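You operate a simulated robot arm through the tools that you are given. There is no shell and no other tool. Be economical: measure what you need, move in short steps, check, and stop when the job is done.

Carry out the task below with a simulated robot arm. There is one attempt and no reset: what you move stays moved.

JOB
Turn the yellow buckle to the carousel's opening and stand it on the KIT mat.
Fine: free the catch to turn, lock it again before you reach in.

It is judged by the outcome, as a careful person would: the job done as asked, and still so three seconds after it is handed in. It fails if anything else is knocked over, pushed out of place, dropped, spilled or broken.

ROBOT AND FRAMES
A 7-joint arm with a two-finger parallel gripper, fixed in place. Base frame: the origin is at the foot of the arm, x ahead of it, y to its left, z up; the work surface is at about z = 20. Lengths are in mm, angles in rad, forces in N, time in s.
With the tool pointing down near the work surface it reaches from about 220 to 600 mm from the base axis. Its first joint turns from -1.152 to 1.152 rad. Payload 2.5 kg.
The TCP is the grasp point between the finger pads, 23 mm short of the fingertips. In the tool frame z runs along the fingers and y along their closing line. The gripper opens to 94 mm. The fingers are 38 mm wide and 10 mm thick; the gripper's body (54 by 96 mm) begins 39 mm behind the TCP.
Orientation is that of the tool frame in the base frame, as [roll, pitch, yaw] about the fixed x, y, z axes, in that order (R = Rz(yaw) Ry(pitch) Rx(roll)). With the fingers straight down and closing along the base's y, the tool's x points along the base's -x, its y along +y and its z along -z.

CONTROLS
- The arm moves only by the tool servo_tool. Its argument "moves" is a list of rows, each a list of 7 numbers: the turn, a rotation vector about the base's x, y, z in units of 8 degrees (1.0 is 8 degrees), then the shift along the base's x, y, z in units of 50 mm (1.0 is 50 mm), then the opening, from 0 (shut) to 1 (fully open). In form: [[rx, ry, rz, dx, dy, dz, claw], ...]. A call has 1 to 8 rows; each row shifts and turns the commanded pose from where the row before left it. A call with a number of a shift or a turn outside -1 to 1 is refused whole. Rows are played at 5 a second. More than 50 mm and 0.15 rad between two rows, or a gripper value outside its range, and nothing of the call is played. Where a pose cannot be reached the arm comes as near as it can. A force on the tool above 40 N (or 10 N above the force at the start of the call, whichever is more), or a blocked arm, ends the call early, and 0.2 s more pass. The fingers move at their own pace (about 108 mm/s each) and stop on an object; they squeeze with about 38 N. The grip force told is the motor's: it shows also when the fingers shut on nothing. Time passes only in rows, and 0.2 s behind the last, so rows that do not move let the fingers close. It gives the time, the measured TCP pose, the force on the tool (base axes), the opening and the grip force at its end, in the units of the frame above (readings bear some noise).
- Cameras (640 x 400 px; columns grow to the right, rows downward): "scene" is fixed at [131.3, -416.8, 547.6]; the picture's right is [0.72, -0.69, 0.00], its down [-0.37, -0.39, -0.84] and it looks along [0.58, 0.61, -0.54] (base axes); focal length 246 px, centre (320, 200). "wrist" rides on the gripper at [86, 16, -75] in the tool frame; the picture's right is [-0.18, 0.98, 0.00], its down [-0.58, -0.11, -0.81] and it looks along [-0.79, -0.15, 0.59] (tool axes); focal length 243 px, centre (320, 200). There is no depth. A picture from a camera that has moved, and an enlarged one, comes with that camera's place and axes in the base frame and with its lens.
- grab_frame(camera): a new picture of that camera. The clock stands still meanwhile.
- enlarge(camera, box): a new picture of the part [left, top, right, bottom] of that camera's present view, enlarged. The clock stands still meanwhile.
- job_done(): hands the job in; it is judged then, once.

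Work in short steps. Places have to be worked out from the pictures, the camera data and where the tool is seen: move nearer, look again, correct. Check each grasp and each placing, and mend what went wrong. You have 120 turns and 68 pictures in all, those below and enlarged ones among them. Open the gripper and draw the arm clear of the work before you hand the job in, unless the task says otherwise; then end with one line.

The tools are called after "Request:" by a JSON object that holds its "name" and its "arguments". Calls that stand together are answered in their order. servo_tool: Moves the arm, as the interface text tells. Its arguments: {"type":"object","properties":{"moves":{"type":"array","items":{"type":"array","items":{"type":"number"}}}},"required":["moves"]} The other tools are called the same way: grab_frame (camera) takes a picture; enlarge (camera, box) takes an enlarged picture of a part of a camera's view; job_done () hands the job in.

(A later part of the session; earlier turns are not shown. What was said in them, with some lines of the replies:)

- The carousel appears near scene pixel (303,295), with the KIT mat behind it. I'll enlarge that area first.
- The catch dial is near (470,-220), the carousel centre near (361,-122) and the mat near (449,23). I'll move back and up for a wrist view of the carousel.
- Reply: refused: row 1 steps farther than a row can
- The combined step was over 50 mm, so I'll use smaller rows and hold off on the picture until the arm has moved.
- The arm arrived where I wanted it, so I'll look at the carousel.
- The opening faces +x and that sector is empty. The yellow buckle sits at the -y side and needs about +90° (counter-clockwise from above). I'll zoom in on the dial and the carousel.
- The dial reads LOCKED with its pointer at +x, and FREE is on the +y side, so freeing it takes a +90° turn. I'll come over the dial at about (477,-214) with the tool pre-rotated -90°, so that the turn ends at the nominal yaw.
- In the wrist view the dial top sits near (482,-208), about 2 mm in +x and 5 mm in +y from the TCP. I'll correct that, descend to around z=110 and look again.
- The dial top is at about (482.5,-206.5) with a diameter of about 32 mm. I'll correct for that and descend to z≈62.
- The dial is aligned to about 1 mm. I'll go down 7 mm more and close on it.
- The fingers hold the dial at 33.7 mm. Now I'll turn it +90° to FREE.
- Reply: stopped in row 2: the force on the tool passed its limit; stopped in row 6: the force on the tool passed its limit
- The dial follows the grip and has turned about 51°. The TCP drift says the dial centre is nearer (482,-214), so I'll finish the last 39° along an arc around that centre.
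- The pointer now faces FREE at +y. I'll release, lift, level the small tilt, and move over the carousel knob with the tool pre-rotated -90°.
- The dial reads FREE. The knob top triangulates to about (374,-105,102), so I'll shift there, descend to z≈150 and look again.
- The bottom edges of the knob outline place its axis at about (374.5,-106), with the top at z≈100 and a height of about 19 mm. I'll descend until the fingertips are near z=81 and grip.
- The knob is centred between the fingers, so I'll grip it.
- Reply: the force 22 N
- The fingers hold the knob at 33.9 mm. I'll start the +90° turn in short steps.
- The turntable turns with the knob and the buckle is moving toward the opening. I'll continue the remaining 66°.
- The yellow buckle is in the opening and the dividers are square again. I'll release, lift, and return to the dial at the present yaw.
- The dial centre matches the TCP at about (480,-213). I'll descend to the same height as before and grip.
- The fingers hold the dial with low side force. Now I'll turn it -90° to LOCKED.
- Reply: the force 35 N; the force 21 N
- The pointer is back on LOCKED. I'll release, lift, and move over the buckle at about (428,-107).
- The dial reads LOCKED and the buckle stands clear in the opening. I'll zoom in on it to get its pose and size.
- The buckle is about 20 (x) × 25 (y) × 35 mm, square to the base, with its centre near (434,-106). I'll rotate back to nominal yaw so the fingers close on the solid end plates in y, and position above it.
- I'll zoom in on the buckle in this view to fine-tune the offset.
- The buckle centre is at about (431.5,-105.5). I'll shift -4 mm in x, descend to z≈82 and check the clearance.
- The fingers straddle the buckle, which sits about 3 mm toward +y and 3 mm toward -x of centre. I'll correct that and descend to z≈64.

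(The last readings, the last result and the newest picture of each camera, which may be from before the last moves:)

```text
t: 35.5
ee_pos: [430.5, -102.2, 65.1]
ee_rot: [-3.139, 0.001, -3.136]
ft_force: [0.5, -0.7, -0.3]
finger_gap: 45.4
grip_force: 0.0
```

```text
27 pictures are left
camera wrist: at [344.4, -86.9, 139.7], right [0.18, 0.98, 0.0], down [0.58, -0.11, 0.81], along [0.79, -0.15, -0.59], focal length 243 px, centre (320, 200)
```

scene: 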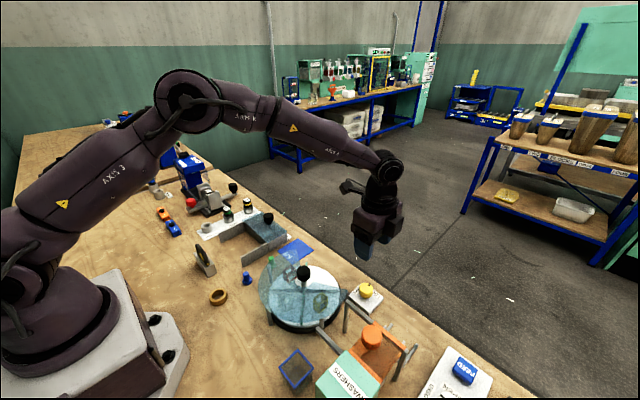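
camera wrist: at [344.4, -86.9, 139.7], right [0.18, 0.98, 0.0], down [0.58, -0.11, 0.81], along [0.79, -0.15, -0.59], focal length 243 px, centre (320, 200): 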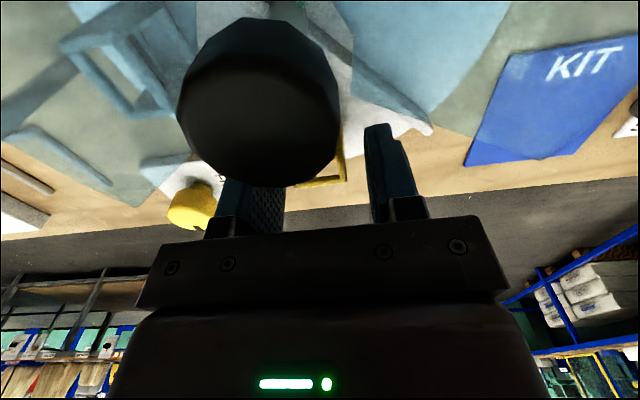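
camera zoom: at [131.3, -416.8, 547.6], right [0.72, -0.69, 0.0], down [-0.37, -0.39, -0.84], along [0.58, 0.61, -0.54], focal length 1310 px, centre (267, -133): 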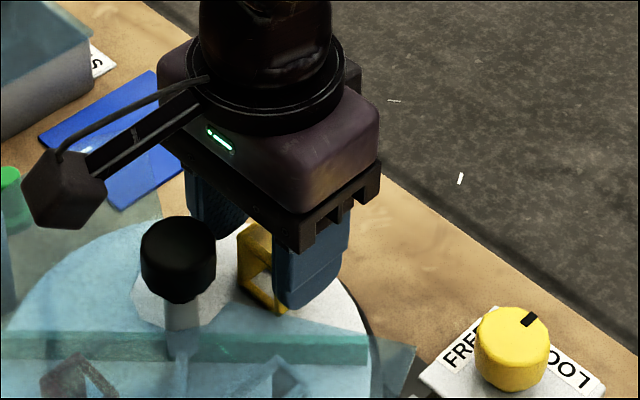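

The buckle is centred between the pads, so I'll close on it.

Request:
{"name": "servo_tool", "arguments": {"moves": [[0, 0, 0, 0, 0, 0, 0.36], [0, 0, 0, 0, 0, 0, 0.3], [0, 0, 0, 0, 0, 0, 0.15], [0, 0, 0, 0, 0, 0, 0.15]]}}

Request:
{"name": "enlarge", "arguments": {"camera": "scene", "box": [280, 225, 380, 300]}}

```text
t: 36.5
ee_pos: [430.3, -102.8, 64.9]
ee_rot: [-3.139, 0.002, -3.137]
ft_force: [-0.2, 0.6, -0.5]
finger_gap: 28.3
grip_force: 38.2
```

```text
5.33 times, centred on (330, 262) of scene
camera zoom: at [131.3, -416.8, 547.6], right [0.72, -0.69, 0.0], down [-0.37, -0.39, -0.84], along [0.58, 0.61, -0.54], focal length 1310 px, centre (267, -133)
```

zoom: 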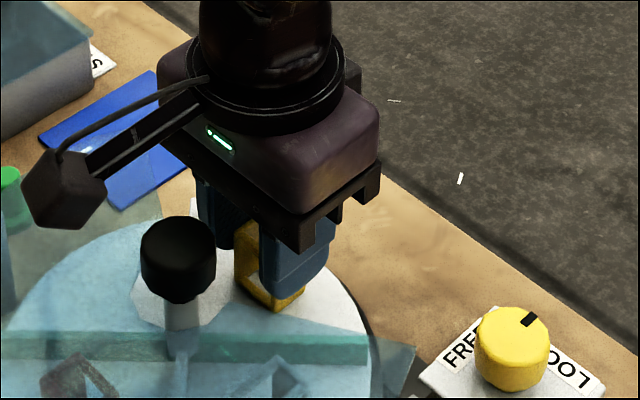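

The fingers grip the buckle at 28.3 mm. I'll lift straight up and check it.

Request:
{"name": "servo_tool", "arguments": {"moves": [[0, 0, 0, 0, 0, 0.3, 0.15], [0, 0, 0, 0, 0, 0.6, 0.15], [0, 0, 0, 0, 0, 0.7, 0.15], [0, 0, 0, 0, 0, 0, 0.15]]}}

Request:
{"name": "grab_frame", "arguments": {"camera": "wrist"}}

Request:
{"name": "enlarge", "arguments": {"camera": "scene", "box": [240, 200, 400, 320]}}

```text
t: 37.5
ee_pos: [430.6, -102.8, 144.4]
ee_rot: [-3.14, 0.001, -3.137]
ft_force: [-0.6, 1.0, 0.0]
finger_gap: 28.2
grip_force: 37.7
```

```text
25 pictures are left
camera wrist: at [344.1, -87.0, 218.8], right [0.18, 0.98, 0.0], down [0.58, -0.11, 0.81], along [0.79, -0.15, -0.59], focal length 243 px, centre (320, 200)
```

wrist: 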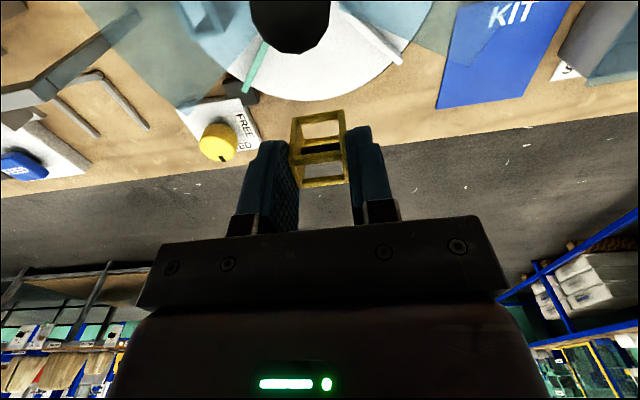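

```text
3.33 times, centred on (320, 260) of scene
camera zoom: at [131.3, -416.8, 547.6], right [0.72, -0.69, 0.0], down [-0.37, -0.39, -0.84], along [0.58, 0.61, -0.54], focal length 819 px, centre (320, 0)
```

zoom: 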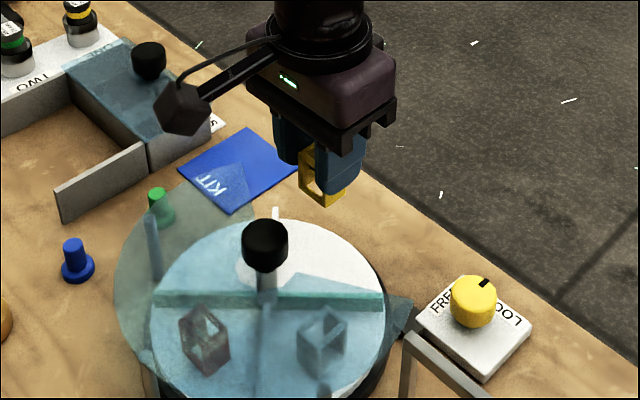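

The buckle is held upright. The mat spans about x 411–486 and y -12–64, so I'll carry it to (451,23) at height and check.

Request:
{"name": "servo_tool", "arguments": {"moves": [[0, 0, 0, 0.1, 0.6, 0, 0.15], [0, 0, 0, 0.1, 0.7, 0, 0.15], [0, 0, 0, 0.1, 0.7, 0, 0.15], [0, 0, 0, 0.1, 0.5, 0, 0.15], [0, 0, 0, 0, 0, -0.5, 0.15], [0, 0, 0, 0, 0, 0, 0.15]]}}

Request:
{"name": "grab_frame", "arguments": {"camera": "wrist"}}

Request:
{"name": "enlarge", "arguments": {"camera": "scene", "box": [220, 180, 380, 300]}}

```text
t: 38.9
ee_pos: [450.9, 20.3, 121.6]
ee_rot: [-3.138, -0.001, -3.138]
ft_force: [0.5, 0.3, 0.0]
finger_gap: 28.5
grip_force: 38.0
```

```text
23 pictures are left
camera wrist: at [364.6, 37.3, 195.6], right [0.18, 0.98, 0.0], down [0.58, -0.11, 0.81], along [0.79, -0.15, -0.59], focal length 243 px, centre (320, 200)
```

wrist: 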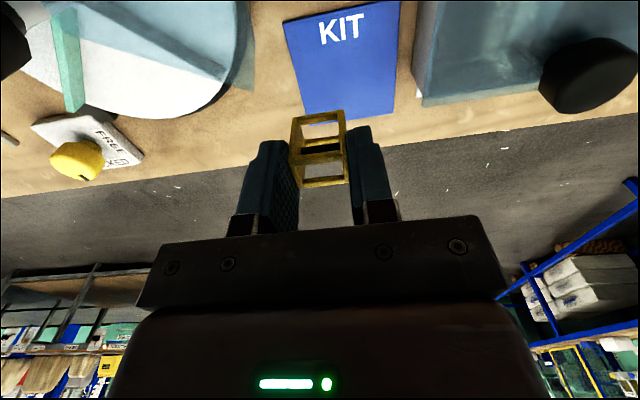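

```text
3.33 times, centred on (300, 240) of scene
camera zoom: at [131.3, -416.8, 547.6], right [0.72, -0.69, 0.0], down [-0.37, -0.39, -0.84], along [0.58, 0.61, -0.54], focal length 819 px, centre (387, 67)
```

zoom: 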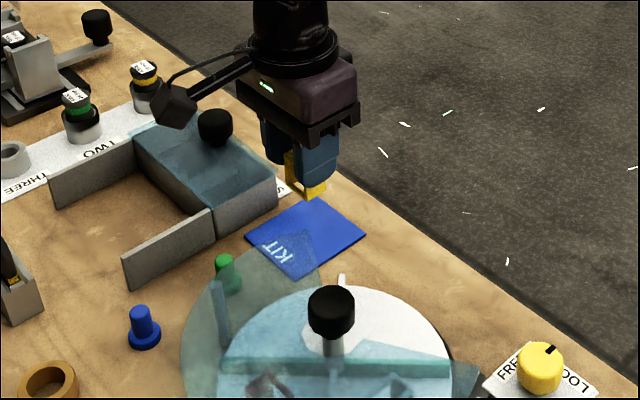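

The wrist view puts the mat at about y 4–76 and x 414–489. I'll shift +11 mm in y to stay inside both estimates and well clear of the box, then descend to z≈66.

Request:
{"name": "servo_tool", "arguments": {"moves": [[0, 0, 0, 0, 0.22, 0, 0.15], [0, 0, 0, 0, 0, -0.5, 0.15], [0, 0, 0, 0, 0, -0.6, 0.15], [0, 0, 0, 0, 0, 0, 0.15]]}}

Request:
{"name": "grab_frame", "arguments": {"camera": "wrist"}}

Request:
{"name": "enlarge", "arguments": {"camera": "scene", "box": [230, 200, 350, 290]}}

```text
t: 39.9
ee_pos: [450.8, 32.3, 66.4]
ee_rot: [-3.139, 0.0, -3.138]
ft_force: [0.8, 0.2, -0.8]
finger_gap: 28.7
grip_force: 38.4
```

```text
21 pictures are left
camera wrist: at [365.5, 47.4, 140.2], right [0.18, 0.98, 0.0], down [0.58, -0.11, 0.81], along [0.79, -0.15, -0.59], focal length 243 px, centre (320, 200)
```

wrist: 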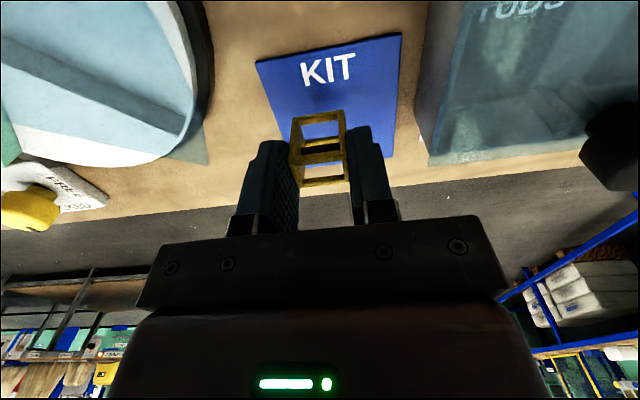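

```text
4.44 times, centred on (290, 245) of scene
camera zoom: at [131.3, -416.8, 547.6], right [0.72, -0.69, 0.0], down [-0.37, -0.39, -0.84], along [0.58, 0.61, -0.54], focal length 1091 px, centre (453, 0)
```

zoom: 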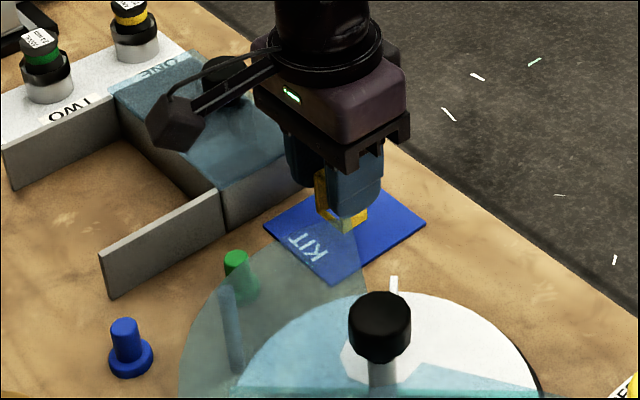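

The buckle is over the mat with margin on all sides. I'll lower in small steps and watch the vertical force.

Request:
{"name": "servo_tool", "arguments": {"moves": [[0, 0, 0, 0, 0, -0.06, 0.15], [0, 0, 0, 0, 0, -0.06, 0.15], [0, 0, 0, 0, 0, 0, 0.15]]}}

Request:
{"name": "servo_tool", "arguments": {"moves": [[0, 0, 0, 0, 0, -0.03, 0.15], [0, 0, 0, 0, 0, 0, 0.15]]}}

Request:
{"name": "enlarge", "arguments": {"camera": "scene", "box": [280, 230, 340, 275]}}

```text
t: 40.7
ee_pos: [450.0, 32.7, 59.7]
ee_rot: [-3.141, 0.0, -3.139]
ft_force: [0.3, -0.2, -0.4]
finger_gap: 28.3
grip_force: 37.5
```

```text
t: 41.3
ee_pos: [450.1, 34.1, 58.1]
ee_rot: [-3.141, 0.0, -3.139]
ft_force: [0.6, 0.9, -0.2]
finger_gap: 28.5
grip_force: 38.2
```

```text
8.89 times, centred on (310, 252) of scene
camera zoom: at [131.3, -416.8, 547.6], right [0.72, -0.69, 0.0], down [-0.37, -0.39, -0.84], along [0.58, 0.61, -0.54], focal length 2183 px, centre (409, -267)
```

zoom: 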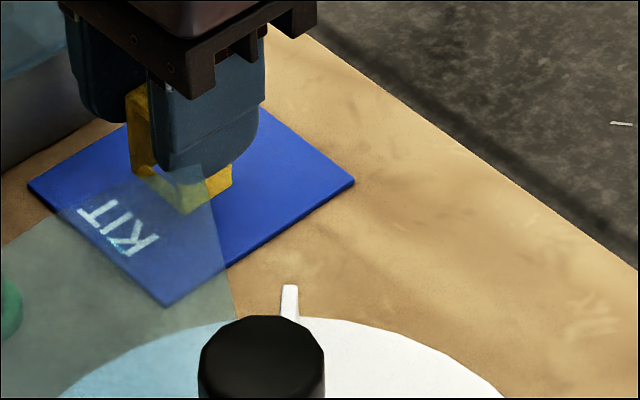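

There is no contact yet, so I'll keep lowering in 1.5–2 mm steps.

Request:
{"name": "servo_tool", "arguments": {"moves": [[0, 0, 0, 0, 0, -0.04, 0.15], [0, 0, 0, 0, 0, 0, 0.15]]}}

Request:
{"name": "servo_tool", "arguments": {"moves": [[0, 0, 0, 0, 0, -0.03, 0.15], [0, 0, 0, 0, 0, 0, 0.15]]}}

```text
t: 41.9
ee_pos: [451.0, 34.4, 55.6]
ee_rot: [-3.139, -0.001, -3.139]
ft_force: [0.5, 0.2, 0.4]
finger_gap: 28.3
grip_force: 37.8
```

```text
t: 42.5
ee_pos: [450.7, 34.3, 54.2]
ee_rot: [-3.141, 0.001, -3.138]
ft_force: [0.2, 0.0, -0.7]
finger_gap: 28.4
grip_force: 37.7
```

Still free, so I'll continue down.

Request:
{"name": "servo_tool", "arguments": {"moves": [[0, 0, 0, 0, 0, -0.03, 0.15], [0, 0, 0, 0, 0, 0, 0.15]]}}

Request:
{"name": "servo_tool", "arguments": {"moves": [[0, 0, 0, 0, 0, -0.03, 0.15], [0, 0, 0, 0, 0, 0, 0.15]]}}

Request:
{"name": "enlarge", "arguments": {"camera": "scene", "box": [280, 230, 340, 275]}}

```text
t: 43.1
ee_pos: [450.1, 34.3, 52.7]
ee_rot: [-3.141, -0.001, -3.138]
ft_force: [-0.2, -0.6, 0.5]
finger_gap: 28.4
grip_force: 38.0
```

```text
t: 43.7
ee_pos: [450.1, 33.7, 52.2]
ee_rot: [-3.138, 0.001, -3.139]
ft_force: [-0.4, -0.2, -0.3]
finger_gap: 28.5
grip_force: 38.6
```

```text
8.89 times, centred on (310, 252) of scene
camera zoom: at [131.3, -416.8, 547.6], right [0.72, -0.69, 0.0], down [-0.37, -0.39, -0.84], along [0.58, 0.61, -0.54], focal length 2183 px, centre (409, -267)
```

zoom: 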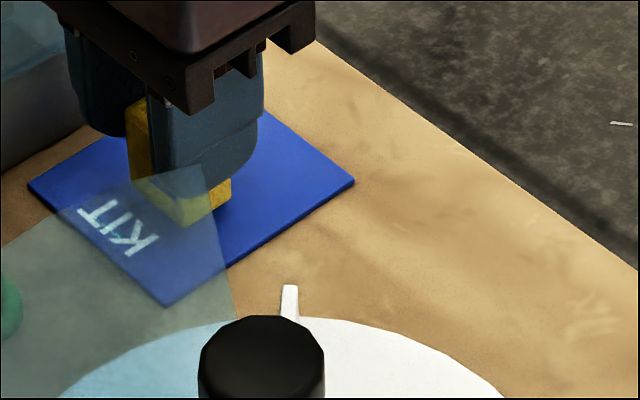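

There is still no contact force, and the fingertips are at about z=29. I'll keep going carefully.

Request:
{"name": "servo_tool", "arguments": {"moves": [[0, 0, 0, 0, 0, -0.03, 0.15], [0, 0, 0, 0, 0, 0, 0.15]]}}

Request:
{"name": "servo_tool", "arguments": {"moves": [[0, 0, 0, 0, 0, -0.03, 0.15], [0, 0, 0, 0, 0, 0, 0.15]]}}

```text
t: 44.3
ee_pos: [449.8, 33.9, 49.7]
ee_rot: [-3.14, -0.002, -3.139]
ft_force: [-0.4, -0.1, 0.1]
finger_gap: 28.5
grip_force: 38.2
```

```text
t: 44.9
ee_pos: [449.8, 32.9, 47.8]
ee_rot: [-3.14, 0.001, -3.138]
ft_force: [0.6, 0.0, 0.4]
finger_gap: 28.5
grip_force: 37.3
```

I'll look closely before lowering further.

Request:
{"name": "enlarge", "arguments": {"camera": "scene", "box": [280, 230, 340, 275]}}

Request:
{"name": "grab_frame", "arguments": {"camera": "wrist"}}

```text
8.89 times, centred on (310, 252) of scene
camera zoom: at [131.3, -416.8, 547.6], right [0.72, -0.69, 0.0], down [-0.37, -0.39, -0.84], along [0.58, 0.61, -0.54], focal length 2183 px, centre (409, -267)
```

zoom: 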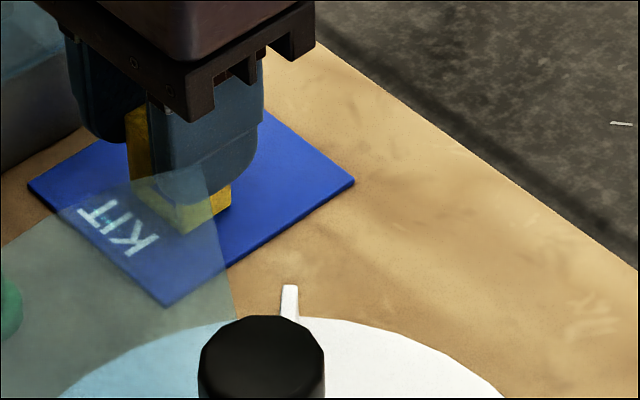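

```text
16 pictures are left
camera wrist: at [364.5, 50.3, 123.3], right [0.18, 0.98, 0.0], down [0.58, -0.11, 0.81], along [0.79, -0.15, -0.59], focal length 243 px, centre (320, 200)
```

wrist: 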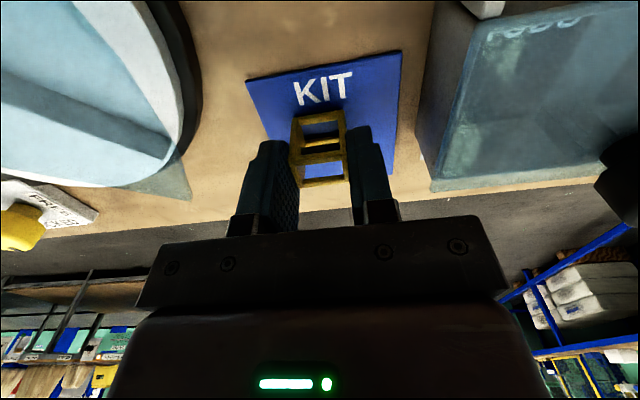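

I'll zoom tighter on the base of the buckle to judge the remaining gap.

Request:
{"name": "enlarge", "arguments": {"camera": "scene", "box": [288, 242, 312, 260]}}

Request:
{"name": "enlarge", "arguments": {"camera": "wrist", "box": [270, 90, 370, 200]}}

```text
16.00 times, centred on (300, 251) of scene
camera zoom: at [131.3, -416.8, 547.6], right [0.72, -0.69, 0.0], down [-0.37, -0.39, -0.84], along [0.58, 0.61, -0.54], focal length 3929 px, centre (640, -616)
```

zoom: 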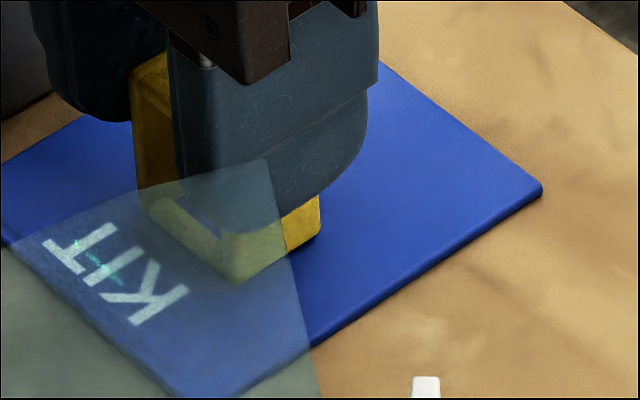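

```text
3.64 times, centred on (320, 145) of wrist
camera zoom: at [364.5, 50.3, 123.3], right [0.18, 0.98, 0.0], down [0.58, -0.11, 0.81], along [0.79, -0.15, -0.59], focal length 882 px, centre (320, 400)
```

zoom: 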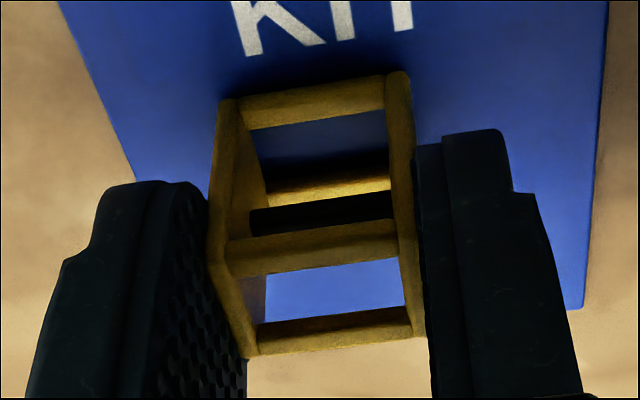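

The base looks a few mm above the mat at most. I'll take 1 mm steps and watch for contact.

Request:
{"name": "servo_tool", "arguments": {"moves": [[0, 0, 0, 0, 0, -0.02, 0.15], [0, 0, 0, 0, 0, 0, 0.15]]}}

Request:
{"name": "servo_tool", "arguments": {"moves": [[0, 0, 0, 0, 0, -0.02, 0.15], [0, 0, 0, 0, 0, 0, 0.15]]}}

Request:
{"name": "enlarge", "arguments": {"camera": "scene", "box": [288, 242, 312, 260]}}

```text
t: 45.5
ee_pos: [450.5, 34.4, 47.7]
ee_rot: [-3.14, 0.0, -3.139]
ft_force: [-1.3, 0.1, 2.6]
finger_gap: 28.7
grip_force: 37.9
```

```text
t: 46.1
ee_pos: [451.6, 34.6, 48.1]
ee_rot: [-3.14, 0.003, -3.139]
ft_force: [-5.6, -1.9, 20.7]
finger_gap: 28.5
grip_force: 37.8
```

```text
16.00 times, centred on (300, 251) of scene
camera zoom: at [131.2, -416.8, 547.7], right [0.72, -0.69, 0.0], down [-0.37, -0.39, -0.84], along [0.58, 0.61, -0.54], focal length 3929 px, centre (640, -616)
```

zoom: 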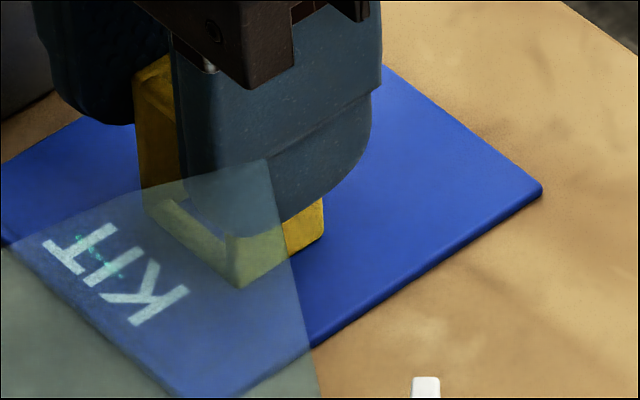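

That is contact: Fz is 20.7 N. I'll ease up about 1 mm to unload, then open the fingers.

Request:
{"name": "servo_tool", "arguments": {"moves": [[0, 0, 0, 0, 0, 0.02, 0.15], [0, 0, 0, 0, 0, 0, 0.15]]}}

Request:
{"name": "servo_tool", "arguments": {"moves": [[0, 0, 0, 0, 0, 0, 0.4], [0, 0, 0, 0, 0, 0, 0.5], [0, 0, 0, 0, 0, 0, 0.5]]}}

Request:
{"name": "servo_tool", "arguments": {"moves": [[0, 0, 0, 0, 0, 0.2, 0.5], [0, 0, 0, 0, 0, 0.6, 0.5], [0, 0, 0, 0, 0, 0.9, 0.5], [0, 0, 0, 0, 0, 0.9, 0.5], [0, 0, 0, 0, 0, 0.9, 0.5], [0, 0, 0, 0, 0, 0, 0.5]]}}

Request:
{"name": "grab_frame", "arguments": {"camera": "wrist"}}

Request:
{"name": "enlarge", "arguments": {"camera": "scene", "box": [240, 210, 400, 330]}}

```text
t: 46.7
ee_pos: [449.8, 33.6, 47.4]
ee_rot: [-3.139, 0.004, -3.139]
ft_force: [-0.2, -0.1, 16.3]
finger_gap: 28.4
grip_force: 38.3
```

```text
t: 47.5
ee_pos: [450.4, 34.0, 47.0]
ee_rot: [-3.14, 0.0, -3.139]
ft_force: [0.9, -0.3, -0.2]
finger_gap: 46.8
grip_force: 0.0
```

```text
t: 48.9
ee_pos: [452.2, 35.6, 221.5]
ee_rot: [-3.141, 0.0, -3.137]
ft_force: [-0.3, -0.9, 0.0]
finger_gap: 46.9
grip_force: 0.0
```

```text
12 pictures are left
camera wrist: at [366.9, 51.7, 296.3], right [0.18, 0.98, 0.0], down [0.58, -0.11, 0.81], along [0.79, -0.15, -0.59], focal length 243 px, centre (320, 200)
```

wrist: 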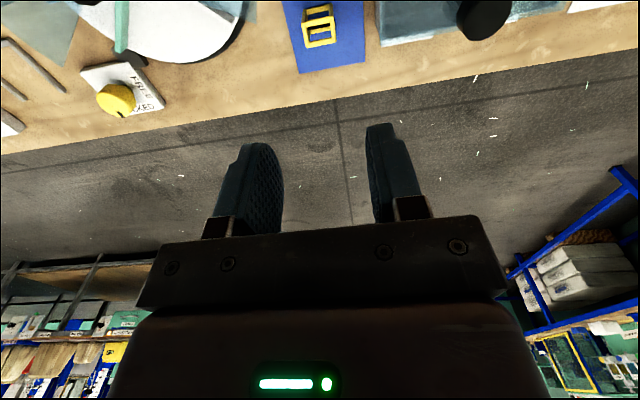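

```text
3.33 times, centred on (320, 270) of scene
camera zoom: at [131.3, -416.8, 547.6], right [0.72, -0.69, 0.0], down [-0.37, -0.39, -0.84], along [0.58, 0.61, -0.54], focal length 819 px, centre (320, -33)
```

zoom: 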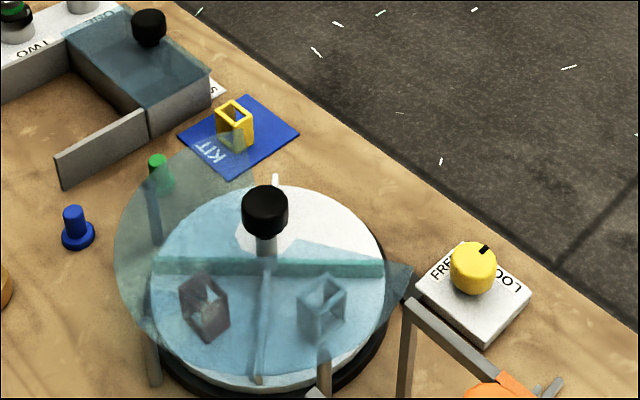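

The buckle stands upright on the KIT mat, the catch is on LOCKED and everything else is in place. I'll draw the arm clear.

Request:
{"name": "servo_tool", "arguments": {"moves": [[0, 0, 0, -0.6, 0, 0.7, 0.6], [0, 0, 0, -0.7, 0, 0.6, 0.6], [0, 0, 0, -0.7, 0, 0.6, 0.6], [0, 0, 0, 0, 0, 0, 0.6]]}}

Request:
{"name": "grab_frame", "arguments": {"camera": "scene"}}

```text
t: 49.9
ee_pos: [349.5, 34.5, 314.6]
ee_rot: [-3.139, 0.0, -3.14]
ft_force: [-0.5, -0.1, -0.4]
finger_gap: 56.3
grip_force: 0.2
```

```text
10 pictures are left
```

scene: 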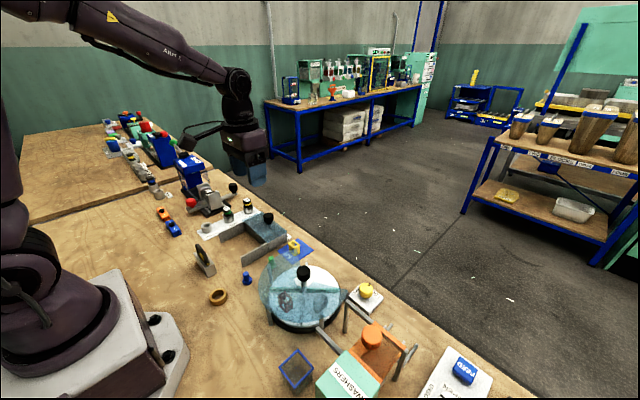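

The arm is clear, the gripper is open and the scene is in order, so I'm handing in.

Request:
{"name": "job_done", "arguments": {}}

```text
The job is handed in.
```

The yellow buckle is standing on the KIT mat. I freed the catch to turn the carousel and locked it again before reaching in; nothing else was disturbed, and the arm is clear with the gripper open.
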